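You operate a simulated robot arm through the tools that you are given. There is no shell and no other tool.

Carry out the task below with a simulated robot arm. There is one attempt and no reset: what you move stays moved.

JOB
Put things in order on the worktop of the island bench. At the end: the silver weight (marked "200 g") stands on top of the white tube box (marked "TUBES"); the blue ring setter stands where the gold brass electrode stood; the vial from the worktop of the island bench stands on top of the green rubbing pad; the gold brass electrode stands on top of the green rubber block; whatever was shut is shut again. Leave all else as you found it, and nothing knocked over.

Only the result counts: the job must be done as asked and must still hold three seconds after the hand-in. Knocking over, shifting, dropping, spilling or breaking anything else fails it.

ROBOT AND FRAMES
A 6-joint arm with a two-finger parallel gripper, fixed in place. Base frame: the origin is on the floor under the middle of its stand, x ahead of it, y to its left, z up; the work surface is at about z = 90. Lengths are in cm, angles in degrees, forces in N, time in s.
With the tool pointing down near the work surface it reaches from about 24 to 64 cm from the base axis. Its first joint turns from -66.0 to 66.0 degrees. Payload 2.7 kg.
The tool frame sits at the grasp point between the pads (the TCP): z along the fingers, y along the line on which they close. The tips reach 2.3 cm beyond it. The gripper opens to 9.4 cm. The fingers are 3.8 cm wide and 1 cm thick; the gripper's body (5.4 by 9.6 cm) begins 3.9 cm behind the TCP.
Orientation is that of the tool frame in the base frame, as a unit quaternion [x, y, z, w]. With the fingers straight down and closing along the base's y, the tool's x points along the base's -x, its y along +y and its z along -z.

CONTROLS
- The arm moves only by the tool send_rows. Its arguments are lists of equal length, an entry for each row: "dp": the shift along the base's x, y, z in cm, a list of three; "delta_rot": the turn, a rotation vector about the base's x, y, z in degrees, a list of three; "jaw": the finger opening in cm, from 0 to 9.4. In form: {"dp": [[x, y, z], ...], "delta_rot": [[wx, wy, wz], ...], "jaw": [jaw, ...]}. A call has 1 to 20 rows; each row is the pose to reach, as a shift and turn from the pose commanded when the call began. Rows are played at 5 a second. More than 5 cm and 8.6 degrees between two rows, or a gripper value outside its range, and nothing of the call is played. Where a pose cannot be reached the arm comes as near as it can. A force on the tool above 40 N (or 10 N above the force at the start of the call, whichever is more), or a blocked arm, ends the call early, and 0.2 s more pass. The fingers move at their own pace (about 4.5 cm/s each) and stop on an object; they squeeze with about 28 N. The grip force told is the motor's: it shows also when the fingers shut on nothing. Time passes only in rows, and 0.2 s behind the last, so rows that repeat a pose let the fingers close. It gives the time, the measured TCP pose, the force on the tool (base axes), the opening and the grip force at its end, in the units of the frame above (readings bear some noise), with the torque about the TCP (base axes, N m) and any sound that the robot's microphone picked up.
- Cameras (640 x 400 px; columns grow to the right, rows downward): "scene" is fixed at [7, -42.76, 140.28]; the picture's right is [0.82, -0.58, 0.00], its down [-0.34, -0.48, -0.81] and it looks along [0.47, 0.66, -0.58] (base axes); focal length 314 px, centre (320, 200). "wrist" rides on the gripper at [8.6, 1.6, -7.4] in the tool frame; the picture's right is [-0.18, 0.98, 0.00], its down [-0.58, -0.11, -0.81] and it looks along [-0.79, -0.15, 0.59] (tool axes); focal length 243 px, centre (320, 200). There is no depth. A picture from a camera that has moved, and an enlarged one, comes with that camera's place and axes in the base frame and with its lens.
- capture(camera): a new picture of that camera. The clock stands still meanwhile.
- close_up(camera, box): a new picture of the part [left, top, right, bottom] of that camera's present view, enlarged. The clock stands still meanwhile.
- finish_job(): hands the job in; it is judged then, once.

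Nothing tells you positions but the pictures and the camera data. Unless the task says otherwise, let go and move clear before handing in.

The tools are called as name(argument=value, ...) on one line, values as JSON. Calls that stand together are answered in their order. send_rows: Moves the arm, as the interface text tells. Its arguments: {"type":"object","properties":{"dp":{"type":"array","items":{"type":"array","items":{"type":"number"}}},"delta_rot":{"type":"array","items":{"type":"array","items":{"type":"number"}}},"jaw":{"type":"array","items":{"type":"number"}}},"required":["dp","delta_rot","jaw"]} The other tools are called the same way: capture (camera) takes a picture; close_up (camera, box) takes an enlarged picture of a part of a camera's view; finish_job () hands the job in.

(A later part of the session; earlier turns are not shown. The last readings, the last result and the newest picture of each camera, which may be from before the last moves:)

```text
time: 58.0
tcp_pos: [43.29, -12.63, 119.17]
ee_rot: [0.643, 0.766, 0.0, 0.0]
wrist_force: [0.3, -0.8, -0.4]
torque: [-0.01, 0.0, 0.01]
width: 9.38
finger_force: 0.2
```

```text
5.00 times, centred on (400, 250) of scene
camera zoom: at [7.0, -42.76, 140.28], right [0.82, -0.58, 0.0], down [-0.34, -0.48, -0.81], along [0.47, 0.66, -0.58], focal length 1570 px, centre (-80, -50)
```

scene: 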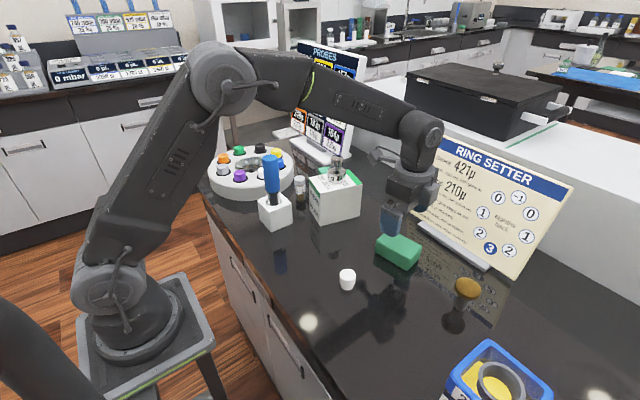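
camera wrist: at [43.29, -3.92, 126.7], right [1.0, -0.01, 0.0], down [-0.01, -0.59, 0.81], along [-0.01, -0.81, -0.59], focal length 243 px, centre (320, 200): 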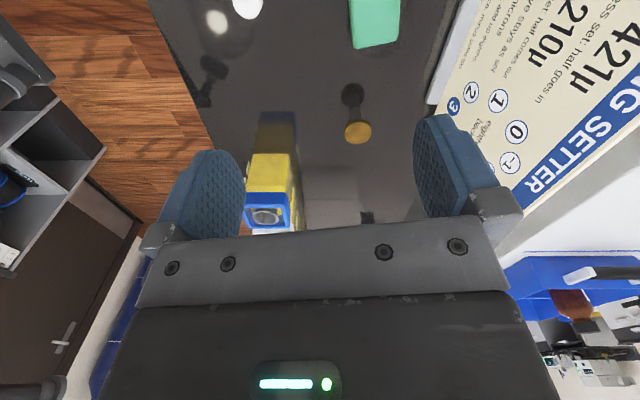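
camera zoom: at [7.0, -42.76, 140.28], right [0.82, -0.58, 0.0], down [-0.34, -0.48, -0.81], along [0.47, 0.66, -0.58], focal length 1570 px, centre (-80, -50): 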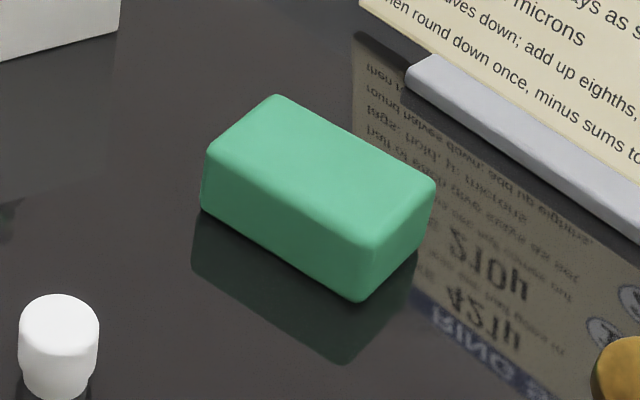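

Only the two green pieces exist. I'll gently touch the top of each with closed fingertips: that gives exact heights for placing, and how they drag shows which is grippy rubber.

send_rows(dp=[[2, 0, -3], [4, 0, -7], [6, 0, -11], [6, 0, -15], [6, 0, -19], [6, 0, -21.5], [6, 0, -22.5], [6, 0, -22.5]], delta_rot=[[0, 0, 0], [0, 0, 0], [0, 0, 0], [0, 0, 0], [0, 0, 0], [0, 0, 0], [0, 0, 0], [0, 0, 0]], jaw=[6, 3, 0, 0, 0, 0, 0, 0])

capture(camera="wrist")

close_up(camera="scene", box=[360, 200, 440, 280])

```text
time: 59.8
tcp_pos: [49.35, -12.54, 96.53]
ee_rot: [0.643, 0.766, 0.001, 0.0]
wrist_force: [0.1, 0.1, 0.4]
torque: [0.02, 0.01, -0.02]
width: 0.0
finger_force: 28.0
```

```text
taken
camera wrist: at [49.45, -3.9, 104.03], right [1.0, -0.01, 0.0], down [-0.01, -0.59, 0.81], along [-0.01, -0.81, -0.59], focal length 243 px, centre (320, 200)
```

wrist: 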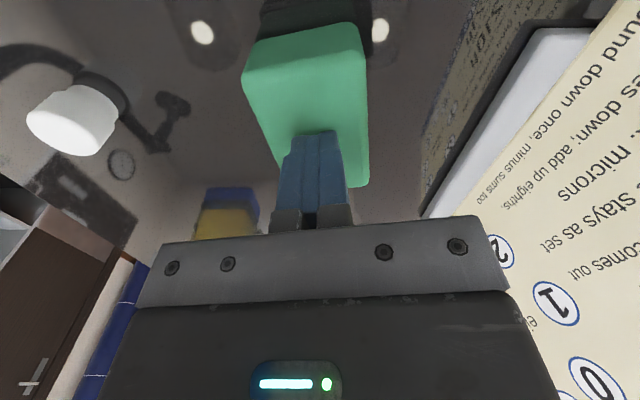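

```text
5.00 times, centred on (400, 240) of scene
camera zoom: at [7.0, -42.76, 140.28], right [0.82, -0.58, 0.0], down [-0.34, -0.48, -0.81], along [0.47, 0.66, -0.58], focal length 1570 px, centre (-80, 0)
```

zoom: 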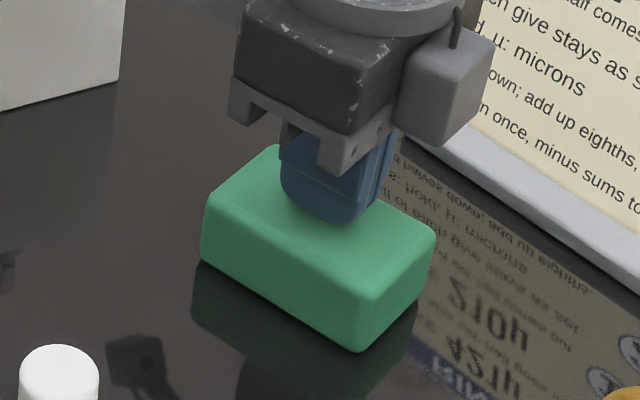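

The closed tips are about 0.8 cm above the block's top. Stepping down finely to find contact.

send_rows(dp=[[0, 0, -0.3], [0, 0, -0.3]], delta_rot=[[0, 0, 0], [0, 0, 0]], jaw=[0, 0])

send_rows(dp=[[0, 0, -0.15], [0, 0, -0.15]], delta_rot=[[0, 0, 0], [0, 0, 0]], jaw=[0, 0])

send_rows(dp=[[0, 0, -0.1], [0, 0, -0.1]], delta_rot=[[0, 0, 0], [0, 0, 0]], jaw=[0, 0])

send_rows(dp=[[0, 0, -0.1], [0, 0, -0.1]], delta_rot=[[0, 0, 0], [0, 0, 0]], jaw=[0, 0])

```text
time: 60.4
tcp_pos: [49.41, -12.54, 96.38]
ee_rot: [0.642, 0.766, 0.0, 0.0]
wrist_force: [-0.3, -0.2, -0.6]
torque: [-0.01, -0.03, 0.01]
width: 0.01
finger_force: 27.7
```

```text
time: 61.0
tcp_pos: [49.26, -12.59, 96.38]
ee_rot: [0.643, 0.766, 0.0, 0.001]
wrist_force: [0.2, 2.2, 8.4]
torque: [0.15, 0.04, 0.0]
width: 0.01
finger_force: 27.0
```

```text
time: 61.6
tcp_pos: [49.32, -12.66, 96.23]
ee_rot: [0.642, 0.767, 0.0, 0.001]
wrist_force: [-3.9, 3.0, 23.5]
torque: [0.12, 0.09, 0.0]
width: 0.02
finger_force: 28.1
```

```text
time: 62.2
tcp_pos: [49.35, -12.67, 96.27]
ee_rot: [0.643, 0.766, 0.002, 0.002]
wrist_force: [-4.4, 1.4, 31.4]
torque: [0.16, 0.15, 0.01]
width: 0.03
finger_force: 28.0
```

Contact at TCP z≈96.2, so the large piece's top is at about z=93.9. I'll ease to a light press and make a tiny sideways drag to gauge grip.

send_rows(dp=[[0, 0, 0.14], [0, 0, 0.14]], delta_rot=[[0, 0, 0], [0, 0, 0]], jaw=[0, 0])

send_rows(dp=[[0, 0.1, 0]], delta_rot=[[0, 0, 0]], jaw=[0])

send_rows(dp=[[0, 0.1, 0]], delta_rot=[[0, 0, 0]], jaw=[0])

send_rows(dp=[[0, 0.1, 0]], delta_rot=[[0, 0, 0]], jaw=[0])

send_rows(dp=[[0, 0.1, 0]], delta_rot=[[0, 0, 0]], jaw=[0])

close_up(camera="scene", box=[360, 200, 440, 280])

```text
time: 62.8
tcp_pos: [49.4, -12.64, 96.27]
ee_rot: [0.643, 0.766, 0.001, 0.002]
wrist_force: [4.3, -1.9, 19.7]
torque: [0.03, -0.08, -0.01]
width: 0.0
finger_force: 28.1
```

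```text
time: 63.2
tcp_pos: [49.22, -12.59, 96.28]
ee_rot: [0.642, 0.766, 0.0, 0.0]
wrist_force: [4.7, -5.4, 17.8]
torque: [-0.04, -0.1, 0.01]
width: 0.01
finger_force: 28.2
```

```text
time: 63.6
tcp_pos: [49.32, -12.63, 96.37]
ee_rot: [0.642, 0.766, 0.0, 0.001]
wrist_force: [5.7, -10.4, 16.9]
torque: [-0.23, -0.16, 0.0]
width: 0.01
finger_force: 28.1
```

```text
time: 64.0
tcp_pos: [49.15, -12.45, 96.28]
ee_rot: [0.643, 0.766, -0.001, 0.001]
wrist_force: [2.2, -13.7, 18.0]
torque: [-0.28, -0.05, -0.02]
width: 0.01
finger_force: 28.4
```

```text
time: 64.4
tcp_pos: [49.17, -12.39, 96.32]
ee_rot: [0.643, 0.766, 0.0, 0.003]
wrist_force: [-1.0, -16.6, 21.4]
torque: [-0.32, 0.05, 0.02]
width: 0.0
finger_force: 28.0
```

```text
5.00 times, centred on (400, 240) of scene
camera zoom: at [6.96, -42.8, 140.27], right [0.82, -0.58, 0.0], down [-0.34, -0.48, -0.81], along [0.47, 0.66, -0.58], focal length 1570 px, centre (-80, 0)
```

zoom: 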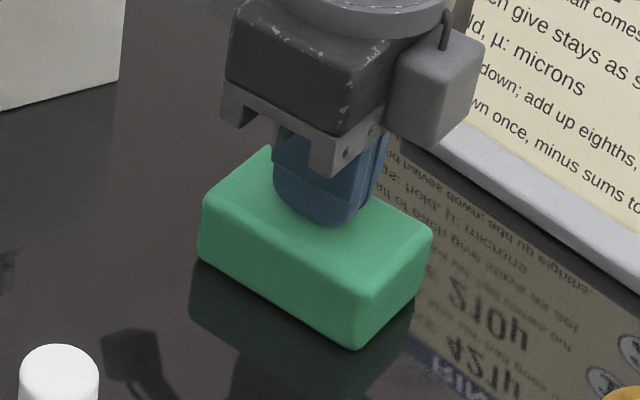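

It resists at a ratio of about 0.77 and has barely crept. Two more small steps to see where it settles, then I'll push back the same amount.

send_rows(dp=[[0, 0.1, 0]], delta_rot=[[0, 0, 0]], jaw=[0])

send_rows(dp=[[0, 0.1, 0]], delta_rot=[[0, 0, 0]], jaw=[0])

close_up(camera="scene", box=[360, 200, 440, 280])

```text
time: 64.8
tcp_pos: [49.35, -12.21, 96.21]
ee_rot: [0.642, 0.767, 0.0, 0.001]
wrist_force: [-0.5, -13.7, 22.4]
torque: [-0.3, 0.06, 0.04]
width: 0.0
finger_force: 27.7
```

```text
time: 65.2
tcp_pos: [49.37, -12.07, 96.2]
ee_rot: [0.642, 0.766, -0.001, 0.002]
wrist_force: [0.0, -15.2, 20.8]
torque: [-0.28, 0.0, -0.01]
width: 0.0
finger_force: 28.4
```

```text
5.00 times, centred on (400, 240) of scene
camera zoom: at [6.96, -42.79, 140.27], right [0.82, -0.58, 0.0], down [-0.34, -0.48, -0.81], along [0.47, 0.66, -0.58], focal length 1570 px, centre (-80, 0)
```

zoom: 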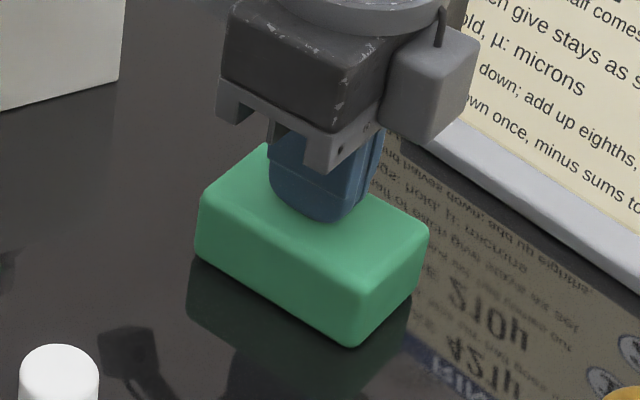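

It slides at a friction ratio of about 0.7 and moved ~0.3 cm. Now pushing it back by the same amount.

send_rows(dp=[[0, -0.2, 0], [0, -0.4, 0], [0, -0.6, 0], [0, -0.7, 0], [0, -0.8, 0]], delta_rot=[[0, 0, 0], [0, 0, 0], [0, 0, 0], [0, 0, 0], [0, 0, 0]], jaw=[0, 0, 0, 0, 0])

close_up(camera="scene", box=[360, 200, 440, 280])

```text
time: 66.4
tcp_pos: [49.27, -12.67, 96.24]
ee_rot: [0.644, 0.765, 0.001, 0.001]
wrist_force: [2.9, 16.8, 22.5]
torque: [0.68, -0.04, -0.13]
width: 0.0
finger_force: 27.8
```

```text
5.00 times, centred on (400, 240) of scene
camera zoom: at [6.97, -42.71, 140.29], right [0.82, -0.58, 0.0], down [-0.34, -0.48, -0.81], along [0.47, 0.66, -0.58], focal length 1570 px, centre (-80, 0)
```

zoom: 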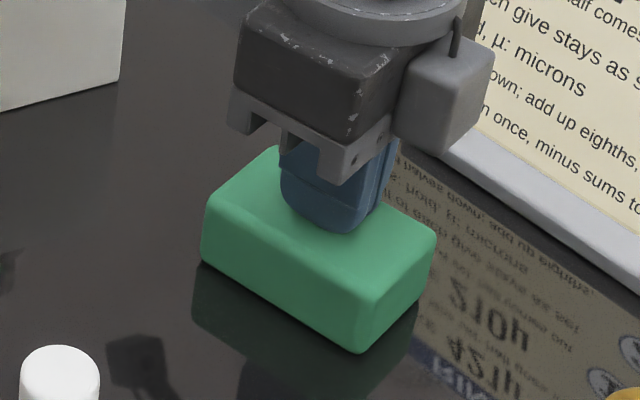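

The block is back to its original picture position. Relieving the side force, then rising.

send_rows(dp=[[0, 0.2, 0], [0, 0.36, 0], [0, 0.36, 0.2], [0, 0.36, 1], [0, 0.36, 4], [0, 0.36, 8], [0, 0.36, 8]], delta_rot=[[0, 0, 0], [0, 0, 0], [0, 0, 0], [0, 0, 0], [0, 0, 0], [0, 0, 0], [0, 0, 0]], jaw=[0, 0, 0, 0, 0, 0, 0])

close_up(camera="scene", box=[360, 210, 440, 290])

```text
time: 68.0
tcp_pos: [49.33, -12.55, 104.12]
ee_rot: [0.643, 0.766, -0.001, -0.001]
wrist_force: [-0.4, 0.4, -0.1]
torque: [-0.01, -0.02, 0.01]
width: 0.01
finger_force: 27.9
```

```text
5.00 times, centred on (400, 250) of scene
camera zoom: at [7.0, -42.76, 140.28], right [0.82, -0.58, 0.0], down [-0.34, -0.48, -0.81], along [0.47, 0.66, -0.58], focal length 1570 px, centre (-80, -50)
```

zoom: 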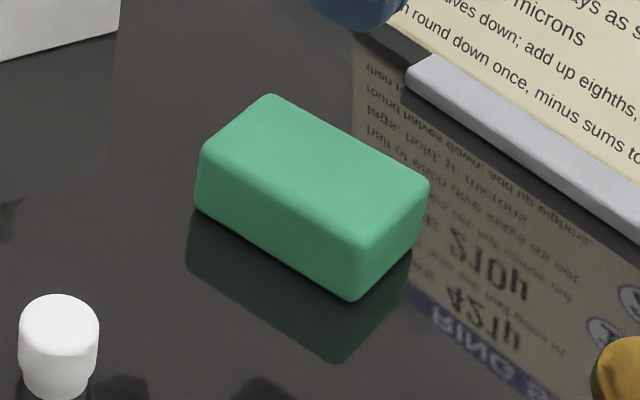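

The large piece is back within a millimetre or two of its original spot. Same touch test on the small one: travel high over the box and weight, then come down over it.

send_rows(dp=[[0, 0, 4], [0, 0, 8], [0, 0, 12], [0, 3, 13], [0, 7, 13], [0, 11, 13], [0, 15, 13], [0, 19, 13], [0, 23, 13], [0, 27, 13], [0, 31, 13], [1, 33.8, 11], [3, 33.8, 8], [5, 33.8, 5], [5.8, 33.8, 1], [5.8, 33.8, -3], [5.8, 33.8, -6], [5.8, 33.8, -7], [5.8, 33.8, -7]], delta_rot=[[0, 0, 0], [0, 0, 0], [0, 0, 8], [0, 0, 16], [0, 0, 24], [0, 0, 32], [0, 0, 40], [0, 0, 48], [0, 0, 56], [0, 0, 64], [0, 0, 66.3], [0, 0, 66.3], [0, 0, 66.3], [0, 0, 66.3], [0, 0, 66.3], [0, 0, 66.3], [0, 0, 66.3], [0, 0, 66.3], [0, 0, 66.3]], jaw=[0, 0, 0, 0, 0, 0, 0, 0, 0, 0, 0, 0, 0, 0, 0, 0, 0, 0, 0])

capture(camera="wrist")

close_up(camera="scene", box=[280, 110, 400, 230])

```text
time: 72.0
tcp_pos: [54.97, 21.39, 97.1]
ee_rot: [0.119, 0.993, -0.001, 0.0]
wrist_force: [0.2, 0.0, -0.3]
torque: [0.0, 0.02, 0.01]
width: 0.0
finger_force: 28.2
```

```text
taken
camera wrist: at [46.92, 24.94, 104.61], right [0.41, 0.91, 0.0], down [0.54, -0.24, 0.81], along [0.73, -0.33, -0.59], focal length 243 px, centre (320, 200)
```

wrist: 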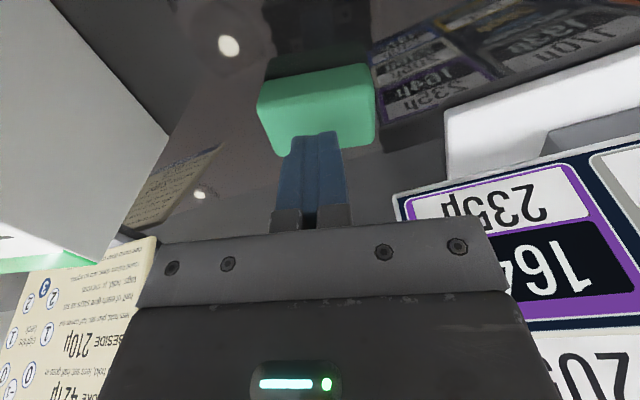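

```text
3.33 times, centred on (340, 170) of scene
camera zoom: at [7.0, -42.76, 140.28], right [0.82, -0.58, 0.0], down [-0.34, -0.48, -0.81], along [0.47, 0.66, -0.58], focal length 1046 px, centre (253, 300)
```

zoom: 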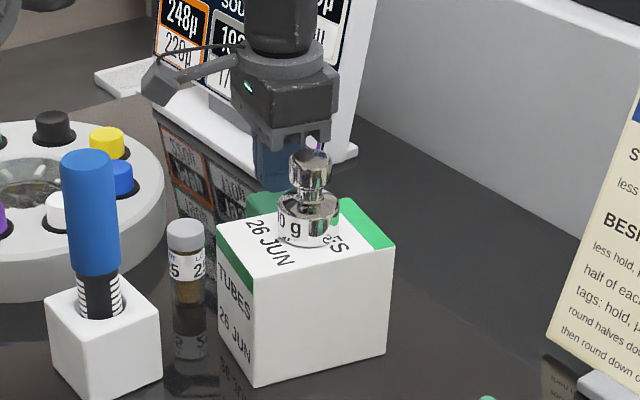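

The weight stands nicely on the box. Touching down on the small piece in fine steps.

send_rows(dp=[[0, 0, -0.6], [0, 0, -1.1], [0, 0, -1.1]], delta_rot=[[0, 0, 0], [0, 0, 0], [0, 0, 0]], jaw=[0, 0, 0])

send_rows(dp=[[0, 0, -0.2], [0, 0, -0.2]], delta_rot=[[0, 0, 0], [0, 0, 0]], jaw=[0, 0])

send_rows(dp=[[0, 0, -0.2], [0, 0, -0.2]], delta_rot=[[0, 0, 0], [0, 0, 0]], jaw=[0, 0])

send_rows(dp=[[0, 0, -0.15], [0, 0, -0.15]], delta_rot=[[0, 0, 0], [0, 0, 0]], jaw=[0, 0])

```text
time: 72.8
tcp_pos: [54.96, 21.37, 96.14]
ee_rot: [0.119, 0.993, 0.0, 0.0]
wrist_force: [-0.2, 1.1, 1.0]
torque: [-0.01, -0.02, 0.01]
width: 0.02
finger_force: 28.4
```

```text
time: 73.4
tcp_pos: [55.05, 21.34, 95.84]
ee_rot: [0.12, 0.993, 0.0, 0.0]
wrist_force: [0.0, -0.1, 0.6]
torque: [0.0, 0.02, 0.0]
width: 0.01
finger_force: 28.4
```

```text
time: 74.0
tcp_pos: [54.94, 21.4, 95.68]
ee_rot: [0.119, 0.993, 0.001, 0.0]
wrist_force: [0.2, 0.6, 0.6]
torque: [0.02, 0.01, 0.01]
width: 0.03
finger_force: 28.0
```

```text
time: 74.6
tcp_pos: [55.0, 21.35, 95.42]
ee_rot: [0.119, 0.993, 0.0, 0.0]
wrist_force: [0.2, -1.6, -0.2]
torque: [0.0, -0.01, 0.0]
width: 0.03
finger_force: 28.0
```

send_rows(dp=[[0, 0, -0.12], [0, 0, -0.12]], delta_rot=[[0, 0, 0], [0, 0, 0]], jaw=[0, 0])

send_rows(dp=[[0, 0, -0.12], [0, 0, -0.12]], delta_rot=[[0, 0, 0], [0, 0, 0]], jaw=[0, 0])

```text
time: 75.2
tcp_pos: [54.95, 21.29, 95.39]
ee_rot: [0.119, 0.993, 0.0, 0.001]
wrist_force: [1.0, 0.8, 0.5]
torque: [0.01, 0.03, -0.02]
width: 0.0
finger_force: 28.2
```

```text
time: 75.8
tcp_pos: [54.97, 21.4, 95.34]
ee_rot: [0.12, 0.993, 0.0, 0.0]
wrist_force: [-0.4, -0.6, 0.8]
torque: [-0.02, 0.03, -0.01]
width: 0.0
finger_force: 27.8
```

send_rows(dp=[[0, 0, -0.1], [0, 0, -0.1]], delta_rot=[[0, 0, 0], [0, 0, 0]], jaw=[0, 0])

send_rows(dp=[[0, 0, -0.1], [0, 0, -0.1]], delta_rot=[[0, 0, 0], [0, 0, 0]], jaw=[0, 0])

```text
time: 76.4
tcp_pos: [55.06, 21.33, 95.29]
ee_rot: [0.119, 0.993, 0.0, -0.001]
wrist_force: [-2.7, -2.7, 6.8]
torque: [-0.01, 0.1, 0.03]
width: 0.0
finger_force: 27.7
```

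```text
time: 77.0
tcp_pos: [55.04, 21.48, 95.3]
ee_rot: [0.119, 0.993, 0.001, 0.002]
wrist_force: [-0.4, 0.2, 15.1]
torque: [0.01, 0.17, -0.01]
width: 0.04
finger_force: 28.3
```

Contact at TCP z≈95.25, so the small piece's top is at about z=92.95. Now the same tiny sideways test.

send_rows(dp=[[0, 0.06, 0]], delta_rot=[[0, 0, 0]], jaw=[0])

send_rows(dp=[[0, 0.06, 0]], delta_rot=[[0, 0, 0]], jaw=[0])

send_rows(dp=[[0, 0.06, 0]], delta_rot=[[0, 0, 0]], jaw=[0])

send_rows(dp=[[0, 0.06, 0]], delta_rot=[[0, 0, 0]], jaw=[0])

send_rows(dp=[[0, 0.06, 0]], delta_rot=[[0, 0, 0]], jaw=[0])

send_rows(dp=[[0, 0.06, 0]], delta_rot=[[0, 0, 0]], jaw=[0])

```text
time: 77.4
tcp_pos: [55.13, 21.34, 95.17]
ee_rot: [0.118, 0.993, 0.001, 0.002]
wrist_force: [-4.2, -2.5, 22.5]
torque: [-0.06, 0.16, 0.02]
width: 0.02
finger_force: 28.6
```

```text
time: 77.8
tcp_pos: [55.07, 21.32, 95.3]
ee_rot: [0.119, 0.993, 0.001, 0.001]
wrist_force: [-2.1, -4.6, 23.4]
torque: [-0.06, 0.15, 0.0]
width: 0.02
finger_force: 28.1
```

```text
time: 78.2
tcp_pos: [55.07, 21.48, 95.25]
ee_rot: [0.119, 0.993, 0.0, 0.002]
wrist_force: [-0.4, -6.6, 24.4]
torque: [-0.12, 0.09, 0.02]
width: 0.0
finger_force: 28.5
```

```text
time: 78.6
tcp_pos: [55.2, 21.47, 95.21]
ee_rot: [0.12, 0.993, -0.001, 0.002]
wrist_force: [0.0, -11.8, 21.5]
torque: [-0.24, -0.02, 0.0]
width: 0.0
finger_force: 28.3
```

```text
time: 79.0
tcp_pos: [55.02, 21.64, 95.25]
ee_rot: [0.119, 0.993, 0.0, 0.002]
wrist_force: [2.0, -13.3, 23.0]
torque: [-0.33, -0.04, -0.03]
width: 0.0
finger_force: 28.1
```

```text
time: 79.4
tcp_pos: [55.06, 21.61, 95.35]
ee_rot: [0.119, 0.993, 0.001, 0.002]
wrist_force: [1.6, -12.6, 23.2]
torque: [-0.31, 0.01, 0.01]
width: 0.0
finger_force: 28.3
```

send_rows(dp=[[0, 0.06, 0]], delta_rot=[[0, 0, 0]], jaw=[0])

send_rows(dp=[[0, 0.06, 0]], delta_rot=[[0, 0, 0]], jaw=[0])

send_rows(dp=[[0, 0.06, 0]], delta_rot=[[0, 0, 0]], jaw=[0])

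capture(camera="wrist")

```text
time: 79.8
tcp_pos: [55.0, 21.73, 95.16]
ee_rot: [0.119, 0.993, 0.0, 0.002]
wrist_force: [1.8, -15.2, 23.9]
torque: [-0.35, 0.0, -0.04]
width: 0.01
finger_force: 28.2
```

```text
time: 80.2
tcp_pos: [55.1, 21.71, 95.19]
ee_rot: [0.12, 0.993, 0.0, 0.002]
wrist_force: [0.5, -15.4, 22.9]
torque: [-0.33, 0.0, -0.01]
width: 0.0
finger_force: 28.0
```

```text
time: 80.6
tcp_pos: [55.0, 21.73, 95.19]
ee_rot: [0.12, 0.993, 0.0, 0.002]
wrist_force: [3.3, -15.1, 22.4]
torque: [-0.36, 0.0, -0.05]
width: 0.0
finger_force: 28.4
```

```text
taken
camera wrist: at [46.98, 25.37, 102.71], right [0.41, 0.91, 0.0], down [0.54, -0.24, 0.81], along [0.74, -0.33, -0.59], focal length 243 px, centre (320, 200)
```

wrist: 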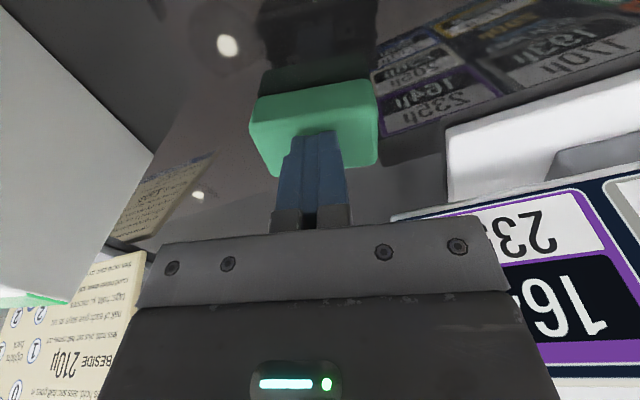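

Friction is the same (~0.67), so that test can't separate them. Pushing the small piece back by the same amount, relieving, and rising.

send_rows(dp=[[0, -0.2, 0], [0, -0.4, 0], [0, -0.55, 0], [0, -0.66, 0], [0, -0.66, 0]], delta_rot=[[0, 0, 0], [0, 0, 0], [0, 0, 0], [0, 0, 0], [0, 0, 0]], jaw=[0, 0, 0, 0, 0])

capture(camera="wrist")

```text
time: 81.8
tcp_pos: [54.99, 21.41, 95.27]
ee_rot: [0.119, 0.993, 0.001, 0.001]
wrist_force: [-2.6, 15.2, 20.9]
torque: [0.38, 0.17, -0.09]
width: 0.03
finger_force: 28.1
```

```text
taken
camera wrist: at [46.91, 24.92, 102.74], right [0.41, 0.91, 0.0], down [0.54, -0.25, 0.81], along [0.74, -0.33, -0.59], focal length 243 px, centre (320, 200)
```

wrist: 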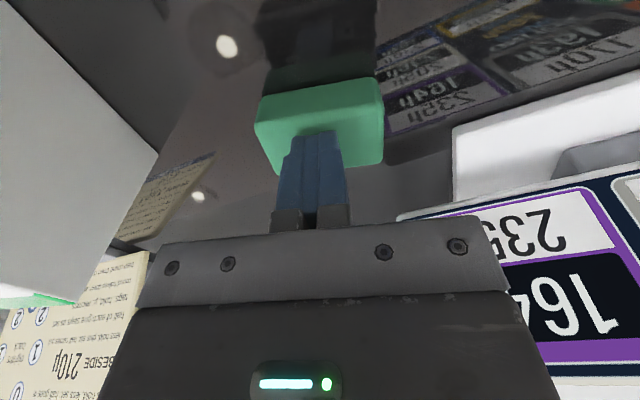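

send_rows(dp=[[0, -0.05, 0], [0, 0.07, 0], [0, 0.09, 0.15], [0, 0.09, 1], [0, 0.09, 4], [0, 0.09, 8], [-2, 0.09, 11], [-4, 0.09, 14], [-4, 0.09, 14]], delta_rot=[[0, 0, 0], [0, 0, 0], [0, 0, 0], [0, 0, 0], [0, 0, 0], [0, 0, 0], [0, 0, 7], [0, 0, 13.7], [0, 0, 13.7]], jaw=[0, 0, 0, 0, 0, 0, 0, 0, 0])

capture(camera="wrist")

close_up(camera="wrist", box=[240, 0, 400, 100])

close_up(camera="scene", box=[290, 150, 370, 230])

```text
time: 83.8
tcp_pos: [50.95, 21.46, 109.21]
ee_rot: [0.0, 1.0, 0.0, 0.0]
wrist_force: [0.1, -0.5, 0.8]
torque: [-0.02, 0.0, -0.01]
width: 0.04
finger_force: 28.4
```

```text
taken
camera wrist: at [42.34, 22.94, 116.69], right [0.18, 0.98, 0.0], down [0.58, -0.11, 0.81], along [0.79, -0.15, -0.59], focal length 243 px, centre (320, 200)
```

wrist: 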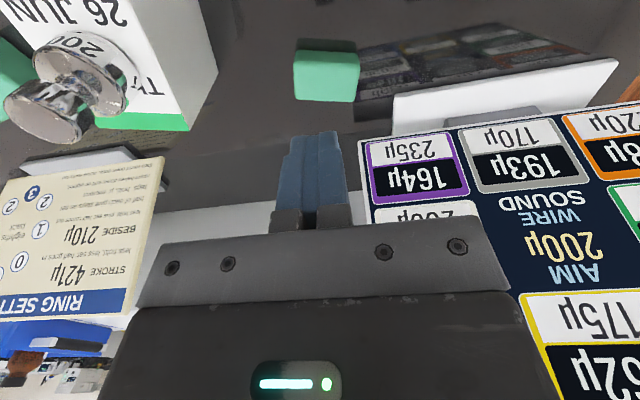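

```text
4.00 times, centred on (320, 50) of wrist
camera zoom: at [42.34, 22.94, 116.69], right [0.18, 0.98, 0.0], down [0.58, -0.11, 0.81], along [0.79, -0.15, -0.59], focal length 970 px, centre (320, 800)
```

zoom: 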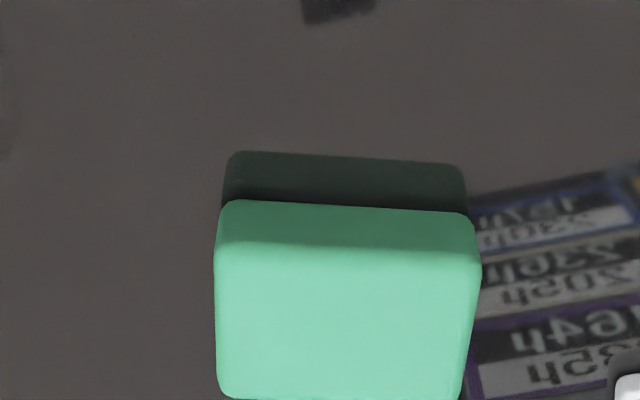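

```text
5.00 times, centred on (330, 190) of scene
camera zoom: at [7.0, -42.76, 140.28], right [0.82, -0.58, 0.0], down [-0.34, -0.48, -0.81], along [0.47, 0.66, -0.58], focal length 1570 px, centre (270, 250)
```

zoom: 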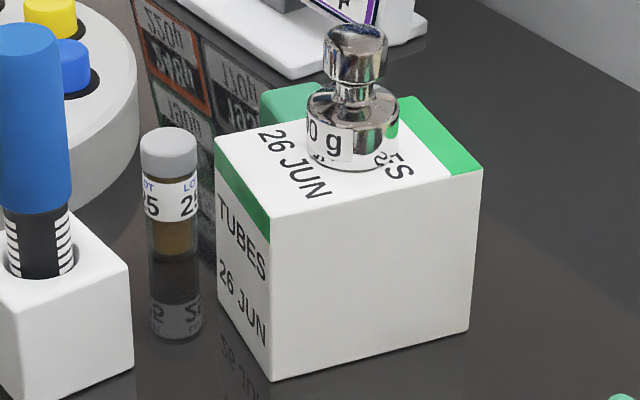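

Friction didn't separate them, and the small piece is back where it was. One more useful check is its weight relative to its volume, so I'll regrip it the same way as before and take more readings.

send_rows(dp=[[2, 0, -3], [4.1, -0.1, -6], [4.1, -0.1, -10], [4.1, -0.1, -13], [4.1, -0.1, -16.2], [4.1, -0.1, -16.2], [4.1, -0.1, -16.2], [4.1, -0.1, -16.2], [4.1, -0.1, -16.2], [4.1, -0.1, -16.2]], delta_rot=[[0, 0, -7], [0, 0, -13.7], [0, 0, -13.7], [0, 0, -13.7], [0, 0, -13.7], [0, 0, -13.7], [0, 0, -13.7], [0, 0, -13.7], [0, 0, -13.7], [0, 0, -13.7]], jaw=[4, 9.4, 9.4, 9.4, 9.4, 8, 7, 6.4, 5.5, 5.5])

capture(camera="wrist")

```text
time: 86.0
tcp_pos: [55.25, 21.29, 92.95]
ee_rot: [0.12, 0.993, 0.001, 0.001]
wrist_force: [-0.5, 0.2, 0.6]
torque: [0.05, -0.01, -0.03]
width: 6.41
finger_force: 28.1
```

```text
taken
camera wrist: at [47.21, 24.83, 100.45], right [0.41, 0.91, 0.0], down [0.54, -0.24, 0.81], along [0.73, -0.33, -0.59], focal length 243 px, centre (320, 200)
```

wrist: 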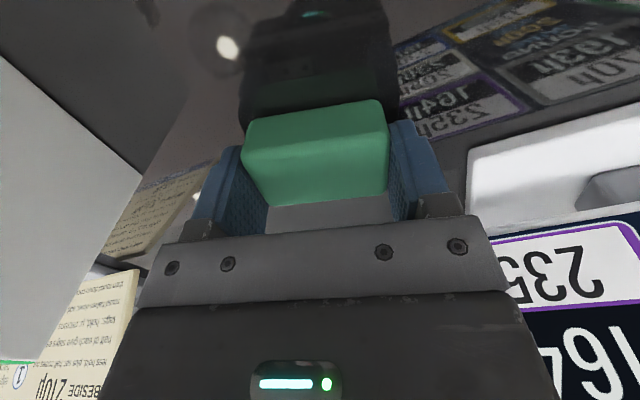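

Gripped at the same place and width. Lifting 0.8 cm and sampling.

send_rows(dp=[[0, 0, 0.4], [0, 0, 0.8], [0, 0, 0.8], [0, 0, 0.8]], delta_rot=[[0, 0, 0], [0, 0, 0], [0, 0, 0], [0, 0, 0]], jaw=[5.5, 5.5, 5.5, 5.5])

send_rows(dp=[[0, 0, 0]], delta_rot=[[0, 0, 0]], jaw=[5.5])

send_rows(dp=[[0, 0, 0]], delta_rot=[[0, 0, 0]], jaw=[5.5])

send_rows(dp=[[0, 0, 0]], delta_rot=[[0, 0, 0]], jaw=[5.5])

send_rows(dp=[[0, 0, 0]], delta_rot=[[0, 0, 0]], jaw=[5.5])

send_rows(dp=[[0, 0, 0]], delta_rot=[[0, 0, 0]], jaw=[5.5])

send_rows(dp=[[0, 0, 0]], delta_rot=[[0, 0, 0]], jaw=[5.5])

send_rows(dp=[[0, 0, 0]], delta_rot=[[0, 0, 0]], jaw=[5.5])

send_rows(dp=[[0, 0, 0]], delta_rot=[[0, 0, 0]], jaw=[5.5])

send_rows(dp=[[0, 0, 0]], delta_rot=[[0, 0, 0]], jaw=[5.5])

send_rows(dp=[[0, 0, 0]], delta_rot=[[0, 0, 0]], jaw=[5.5])

send_rows(dp=[[0, 0, 0]], delta_rot=[[0, 0, 0]], jaw=[5.5])

send_rows(dp=[[0, 0, 0]], delta_rot=[[0, 0, 0]], jaw=[5.5])

send_rows(dp=[[0, 0, 0]], delta_rot=[[0, 0, 0]], jaw=[5.5])

send_rows(dp=[[0, 0, 0]], delta_rot=[[0, 0, 0]], jaw=[5.5])

send_rows(dp=[[0, 0, 0]], delta_rot=[[0, 0, 0]], jaw=[5.5])

send_rows(dp=[[0, 0, 0]], delta_rot=[[0, 0, 0]], jaw=[5.5])

send_rows(dp=[[0, 0, 0]], delta_rot=[[0, 0, 0]], jaw=[5.5])

send_rows(dp=[[0, 0, 0]], delta_rot=[[0, 0, 0]], jaw=[5.5])

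send_rows(dp=[[0, 0, 0]], delta_rot=[[0, 0, 0]], jaw=[5.5])

```text
time: 87.0
tcp_pos: [55.1, 21.43, 93.76]
ee_rot: [0.119, 0.993, 0.0, 0.0]
wrist_force: [-0.5, 0.5, -1.0]
torque: [0.02, 0.01, -0.01]
width: 6.43
finger_force: 28.2
```

```text
time: 87.4
tcp_pos: [55.11, 21.26, 93.69]
ee_rot: [0.119, 0.993, 0.0, 0.001]
wrist_force: [-0.5, -0.3, -1.0]
torque: [-0.01, -0.01, 0.0]
width: 6.39
finger_force: 27.8
```

```text
time: 87.8
tcp_pos: [55.13, 21.29, 93.82]
ee_rot: [0.119, 0.993, 0.0, 0.0]
wrist_force: [-0.4, 0.5, 0.2]
torque: [-0.02, 0.0, 0.03]
width: 6.42
finger_force: 27.7
```

```text
time: 88.2
tcp_pos: [55.24, 21.36, 93.75]
ee_rot: [0.119, 0.993, 0.0, 0.0]
wrist_force: [0.4, -0.9, -0.7]
torque: [-0.03, 0.02, 0.03]
width: 6.41
finger_force: 27.6
```

```text
time: 88.6
tcp_pos: [55.22, 21.24, 93.73]
ee_rot: [0.119, 0.993, 0.001, 0.0]
wrist_force: [0.4, -0.1, -0.2]
torque: [0.02, 0.01, -0.01]
width: 6.42
finger_force: 28.3
```

```text
time: 89.0
tcp_pos: [55.26, 21.33, 93.71]
ee_rot: [0.12, 0.993, 0.0, 0.0]
wrist_force: [0.4, -0.3, 0.3]
torque: [0.03, -0.01, -0.03]
width: 6.38
finger_force: 27.8
```

```text
time: 89.4
tcp_pos: [55.24, 21.27, 93.7]
ee_rot: [0.119, 0.993, 0.0, 0.0]
wrist_force: [1.2, 0.4, -0.8]
torque: [-0.02, 0.0, -0.01]
width: 6.4
finger_force: 28.5
```

```text
time: 89.8
tcp_pos: [55.23, 21.33, 93.64]
ee_rot: [0.12, 0.993, 0.001, 0.0]
wrist_force: [-0.3, -0.3, -0.2]
torque: [0.01, 0.01, -0.01]
width: 6.41
finger_force: 27.9
```

```text
time: 90.2
tcp_pos: [55.23, 21.26, 93.73]
ee_rot: [0.119, 0.993, -0.001, 0.0]
wrist_force: [0.0, -0.2, -0.1]
torque: [0.02, -0.04, 0.02]
width: 6.41
finger_force: 28.1
```

```text
time: 90.6
tcp_pos: [55.22, 21.27, 93.76]
ee_rot: [0.119, 0.993, 0.0, 0.0]
wrist_force: [0.0, 0.2, -0.9]
torque: [-0.05, -0.01, -0.01]
width: 6.43
finger_force: 27.6
```

```text
time: 91.0
tcp_pos: [55.27, 21.36, 93.79]
ee_rot: [0.119, 0.993, 0.0, 0.0]
wrist_force: [-0.6, -0.1, 0.2]
torque: [-0.01, 0.02, 0.0]
width: 6.39
finger_force: 27.6
```

```text
time: 91.4
tcp_pos: [55.2, 21.19, 93.78]
ee_rot: [0.119, 0.993, -0.001, 0.0]
wrist_force: [-0.6, 0.2, -0.4]
torque: [-0.04, 0.0, 0.03]
width: 6.41
finger_force: 27.9
```

```text
time: 91.8
tcp_pos: [55.2, 21.28, 93.67]
ee_rot: [0.119, 0.993, 0.0, -0.001]
wrist_force: [-0.2, 0.5, -0.7]
torque: [0.0, 0.0, 0.02]
width: 6.43
finger_force: 28.0
```

```text
time: 92.2
tcp_pos: [55.22, 21.23, 93.74]
ee_rot: [0.119, 0.993, 0.0, 0.001]
wrist_force: [0.3, 0.3, -0.9]
torque: [-0.04, -0.02, -0.01]
width: 6.44
finger_force: 27.8
```

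```text
time: 92.6
tcp_pos: [55.18, 21.19, 93.68]
ee_rot: [0.119, 0.993, 0.0, 0.0]
wrist_force: [0.2, 0.0, -0.7]
torque: [0.0, 0.01, -0.02]
width: 6.42
finger_force: 27.7
```

```text
time: 93.0
tcp_pos: [55.21, 21.27, 93.68]
ee_rot: [0.12, 0.993, 0.001, -0.001]
wrist_force: [-0.8, -0.5, -0.4]
torque: [-0.04, -0.01, 0.0]
width: 6.4
finger_force: 27.7
```

```text
time: 93.4
tcp_pos: [55.14, 21.28, 93.79]
ee_rot: [0.12, 0.993, 0.0, 0.0]
wrist_force: [-0.1, -0.2, 0.0]
torque: [-0.01, 0.02, 0.01]
width: 6.41
finger_force: 27.7
```

```text
time: 93.8
tcp_pos: [55.26, 21.2, 93.78]
ee_rot: [0.119, 0.993, 0.001, -0.001]
wrist_force: [-0.1, -1.0, 0.5]
torque: [-0.01, 0.02, 0.0]
width: 6.41
finger_force: 27.9
```

```text
time: 94.2
tcp_pos: [55.24, 21.19, 93.77]
ee_rot: [0.119, 0.993, 0.0, -0.001]
wrist_force: [-0.8, 0.2, 0.0]
torque: [-0.02, 0.04, -0.03]
width: 6.44
finger_force: 27.7
```

```text
time: 94.6
tcp_pos: [55.18, 21.19, 93.75]
ee_rot: [0.119, 0.993, 0.0, 0.001]
wrist_force: [0.4, 0.3, -0.6]
torque: [-0.01, 0.02, -0.02]
width: 6.42
finger_force: 28.2
```

The small one weighs ~39 g, the large ~80 g; the large, tall, heavy one (3.9 cm high) is the block and the lower, lighter one (3.0 cm) the pad. I'll set the pad back exactly, open and rise.

send_rows(dp=[[0, 0, -0.4], [0, 0, -0.8], [0, 0, -0.8], [0, 0, -0.8], [0, 0, -0.8], [0, 0, -0.8], [0, 0, -0.8], [0, 0, 3], [0, 0, 7], [-1, 0, 11], [-3, 0, 15], [-5, -1, 19], [-7, -2, 22], [-7, -2, 22]], delta_rot=[[0, 0, 0], [0, 0, 0], [0, 0, 0], [0, 0, 0], [0, 0, 0], [0, 0, 0], [0, 0, 0], [0, 0, 0], [0, 0, 0], [0, 0, 0], [0, 0, 0], [0, 0, 7], [0, 0, 13.7], [0, 0, 13.7]], jaw=[5.5, 5.5, 5.5, 6.4, 7.0, 8.0, 9.4, 9.4, 9.4, 9.4, 9.4, 9.4, 9.4, 9.4])

capture(camera="wrist")

capture(camera="scene")

```text
time: 97.6
tcp_pos: [48.02, 19.12, 115.76]
ee_rot: [-0.001, 1.0, 0.001, 0.0]
wrist_force: [-0.5, -0.1, 0.0]
torque: [0.0, -0.02, -0.01]
width: 9.39
finger_force: 0.0
```

```text
taken
camera wrist: at [39.4, 20.66, 123.16], right [0.18, 0.98, 0.0], down [0.58, -0.11, 0.81], along [0.79, -0.15, -0.59], focal length 243 px, centre (320, 200)
```

wrist: 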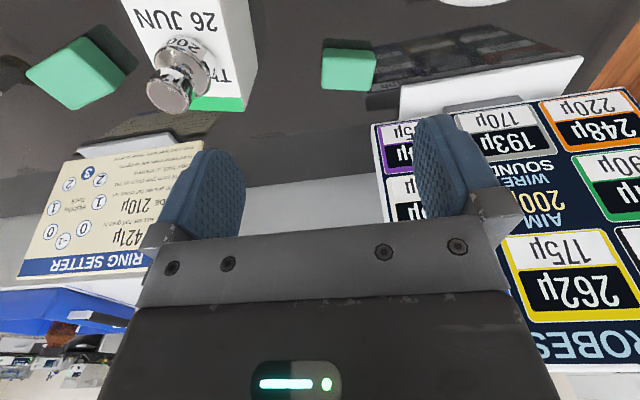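

```text
taken
```

scene: 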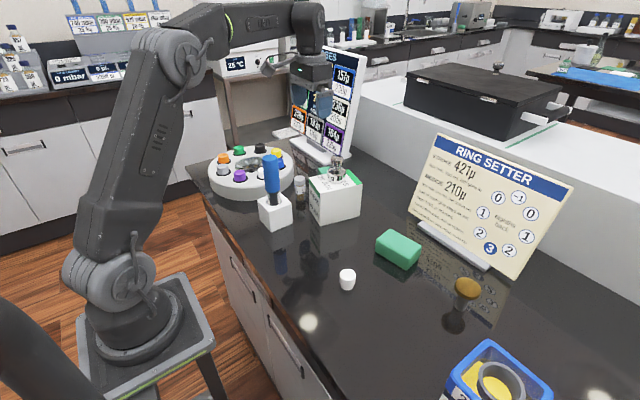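

All stands as before. Now to the brass electrode near (49,-28.5): travel high and look down at it.

send_rows(dp=[[0, -4, 1], [0, -8, 1], [-0.5, -12, 1], [-0.5, -16, 1], [-1, -20, 1], [-1, -24, 1], [-1.5, -28, 1], [-1.5, -32, 1], [-2, -36, 1], [-2, -40, 0], [-2, -44, -2], [-2, -47, -5], [-2, -47, -6], [-2, -47, -6]], delta_rot=[[0, 0, 0], [0, 0, 0], [0, 0, 0], [0, 0, 0], [0, 0, 0], [0, 0, 0], [0, 0, 0], [0, 0, 0], [0, 0, 0], [0, 0, 0], [0, 0, 0], [0, 0, 0], [0, 0, 0], [0, 0, 0]], jaw=[9.4, 9.4, 9.4, 9.4, 9.4, 9.4, 9.4, 9.4, 9.4, 9.4, 9.4, 9.4, 9.4, 9.4])

capture(camera="wrist")

close_up(camera="wrist", box=[240, 0, 400, 100])

close_up(camera="scene", box=[420, 260, 520, 360])

```text
time: 100.6
tcp_pos: [46.05, -27.69, 109.64]
ee_rot: [0.0, 1.0, 0.0, -0.001]
wrist_force: [0.1, -0.5, -0.3]
torque: [-0.03, 0.03, -0.01]
width: 9.42
finger_force: 0.2
```

```text
taken
camera wrist: at [37.46, -26.15, 117.08], right [0.18, 0.98, 0.0], down [0.58, -0.11, 0.81], along [0.79, -0.15, -0.59], focal length 243 px, centre (320, 200)
```

wrist: 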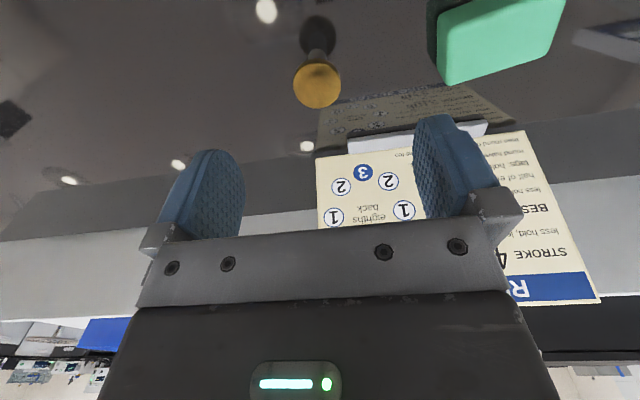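

```text
4.00 times, centred on (320, 50) of wrist
camera zoom: at [37.46, -26.15, 117.08], right [0.18, 0.98, 0.0], down [0.58, -0.11, 0.81], along [0.79, -0.15, -0.59], focal length 970 px, centre (320, 800)
```

zoom: 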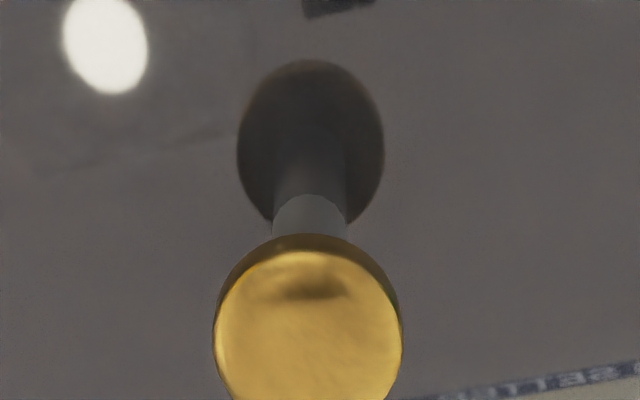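

```text
4.00 times, centred on (470, 310) of scene
camera zoom: at [7.0, -42.76, 140.28], right [0.82, -0.58, 0.0], down [-0.34, -0.48, -0.81], along [0.47, 0.66, -0.58], focal length 1256 px, centre (-280, -240)
```

zoom: 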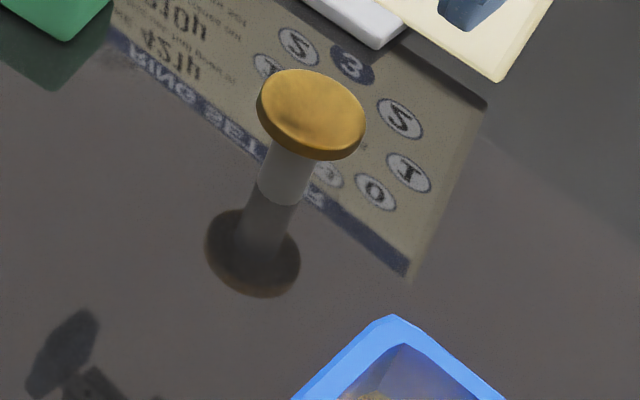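

The electrode's stem base is centred at about (49.1,-28.45), disc 4.5 cm wide, top near z≈95.5. I centre over it and descend partway to check.

send_rows(dp=[[1.5, -0.4, -2], [3.05, -0.73, -4], [3.05, -0.73, -7], [3.05, -0.73, -9], [3.05, -0.73, -9]], delta_rot=[[0, 0, 0], [0, 0, 0], [0, 0, 0], [0, 0, 0], [0, 0, 0]], jaw=[9, 8, 7.4, 7.4, 7.4])

capture(camera="wrist")

close_up(camera="scene", box=[400, 220, 540, 340])

```text
time: 101.8
tcp_pos: [49.3, -28.4, 100.61]
ee_rot: [0.0, 1.0, 0.0, 0.0]
wrist_force: [0.0, 0.7, -0.3]
torque: [0.01, 0.0, -0.02]
width: 7.41
finger_force: 0.1
```

```text
taken
camera wrist: at [40.58, -26.85, 108.12], right [0.18, 0.98, 0.0], down [0.58, -0.11, 0.81], along [0.79, -0.15, -0.59], focal length 243 px, centre (320, 200)
```

wrist: 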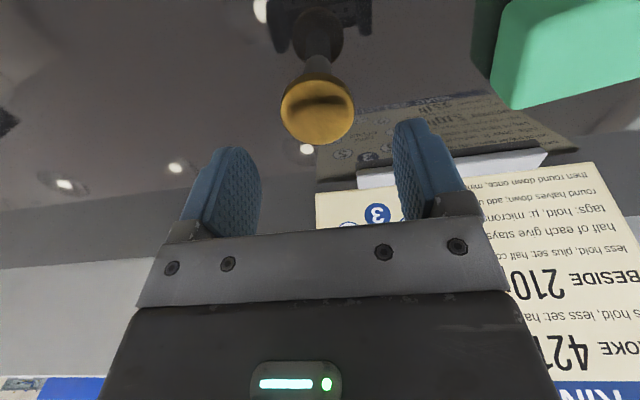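

```text
3.33 times, centred on (470, 280) of scene
camera zoom: at [7.0, -42.76, 140.28], right [0.82, -0.58, 0.0], down [-0.34, -0.48, -0.81], along [0.47, 0.66, -0.58], focal length 1046 px, centre (-180, -67)
```

zoom: 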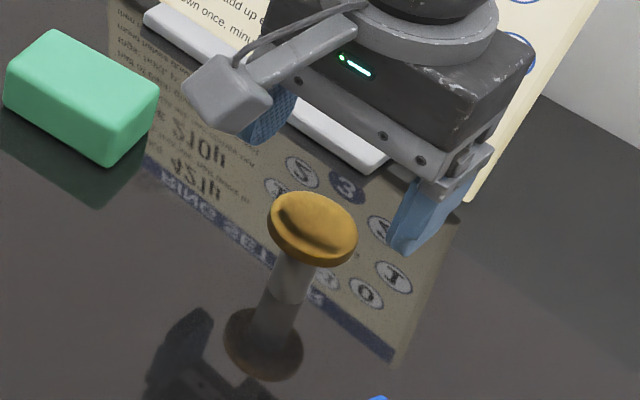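

Nearly centred; a 1 mm trim and then straight down so the pads flank the disc edge.

send_rows(dp=[[-0.1, -0.12, -2], [-0.1, -0.12, -4], [-0.1, -0.12, -5.6], [-0.1, -0.12, -5.6]], delta_rot=[[0, 0, 0], [0, 0, 0], [0, 0, 0], [0, 0, 0]], jaw=[7.4, 7.4, 7.4, 7.4])

capture(camera="wrist")

close_up(camera="scene", box=[400, 220, 540, 340])

```text
time: 102.8
tcp_pos: [49.22, -28.55, 95.12]
ee_rot: [0.0, 1.0, 0.0, 0.0]
wrist_force: [0.5, 0.0, -0.7]
torque: [0.0, 0.02, -0.03]
width: 7.37
finger_force: 0.1
```

```text
taken
camera wrist: at [40.47, -27.06, 102.59], right [0.18, 0.98, 0.0], down [0.58, -0.11, 0.81], along [0.79, -0.15, -0.59], focal length 243 px, centre (320, 200)
```

wrist: 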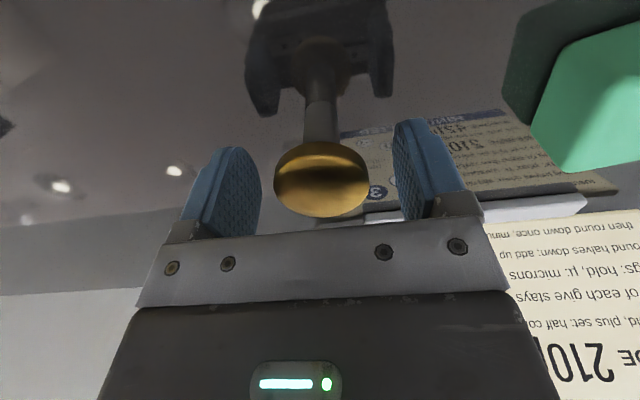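

```text
3.33 times, centred on (470, 280) of scene
camera zoom: at [7.0, -42.76, 140.28], right [0.82, -0.58, 0.0], down [-0.34, -0.48, -0.81], along [0.47, 0.66, -0.58], focal length 1046 px, centre (-180, -67)
```

zoom: 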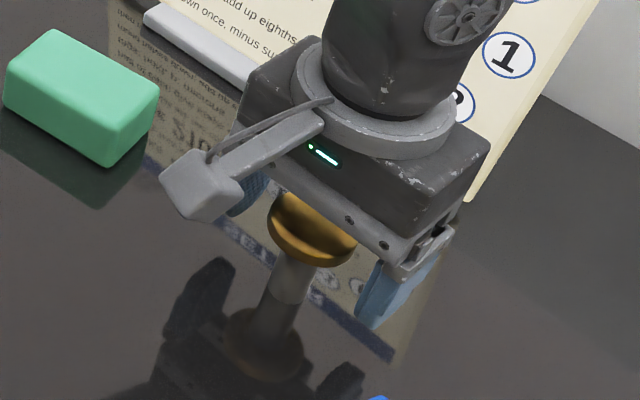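

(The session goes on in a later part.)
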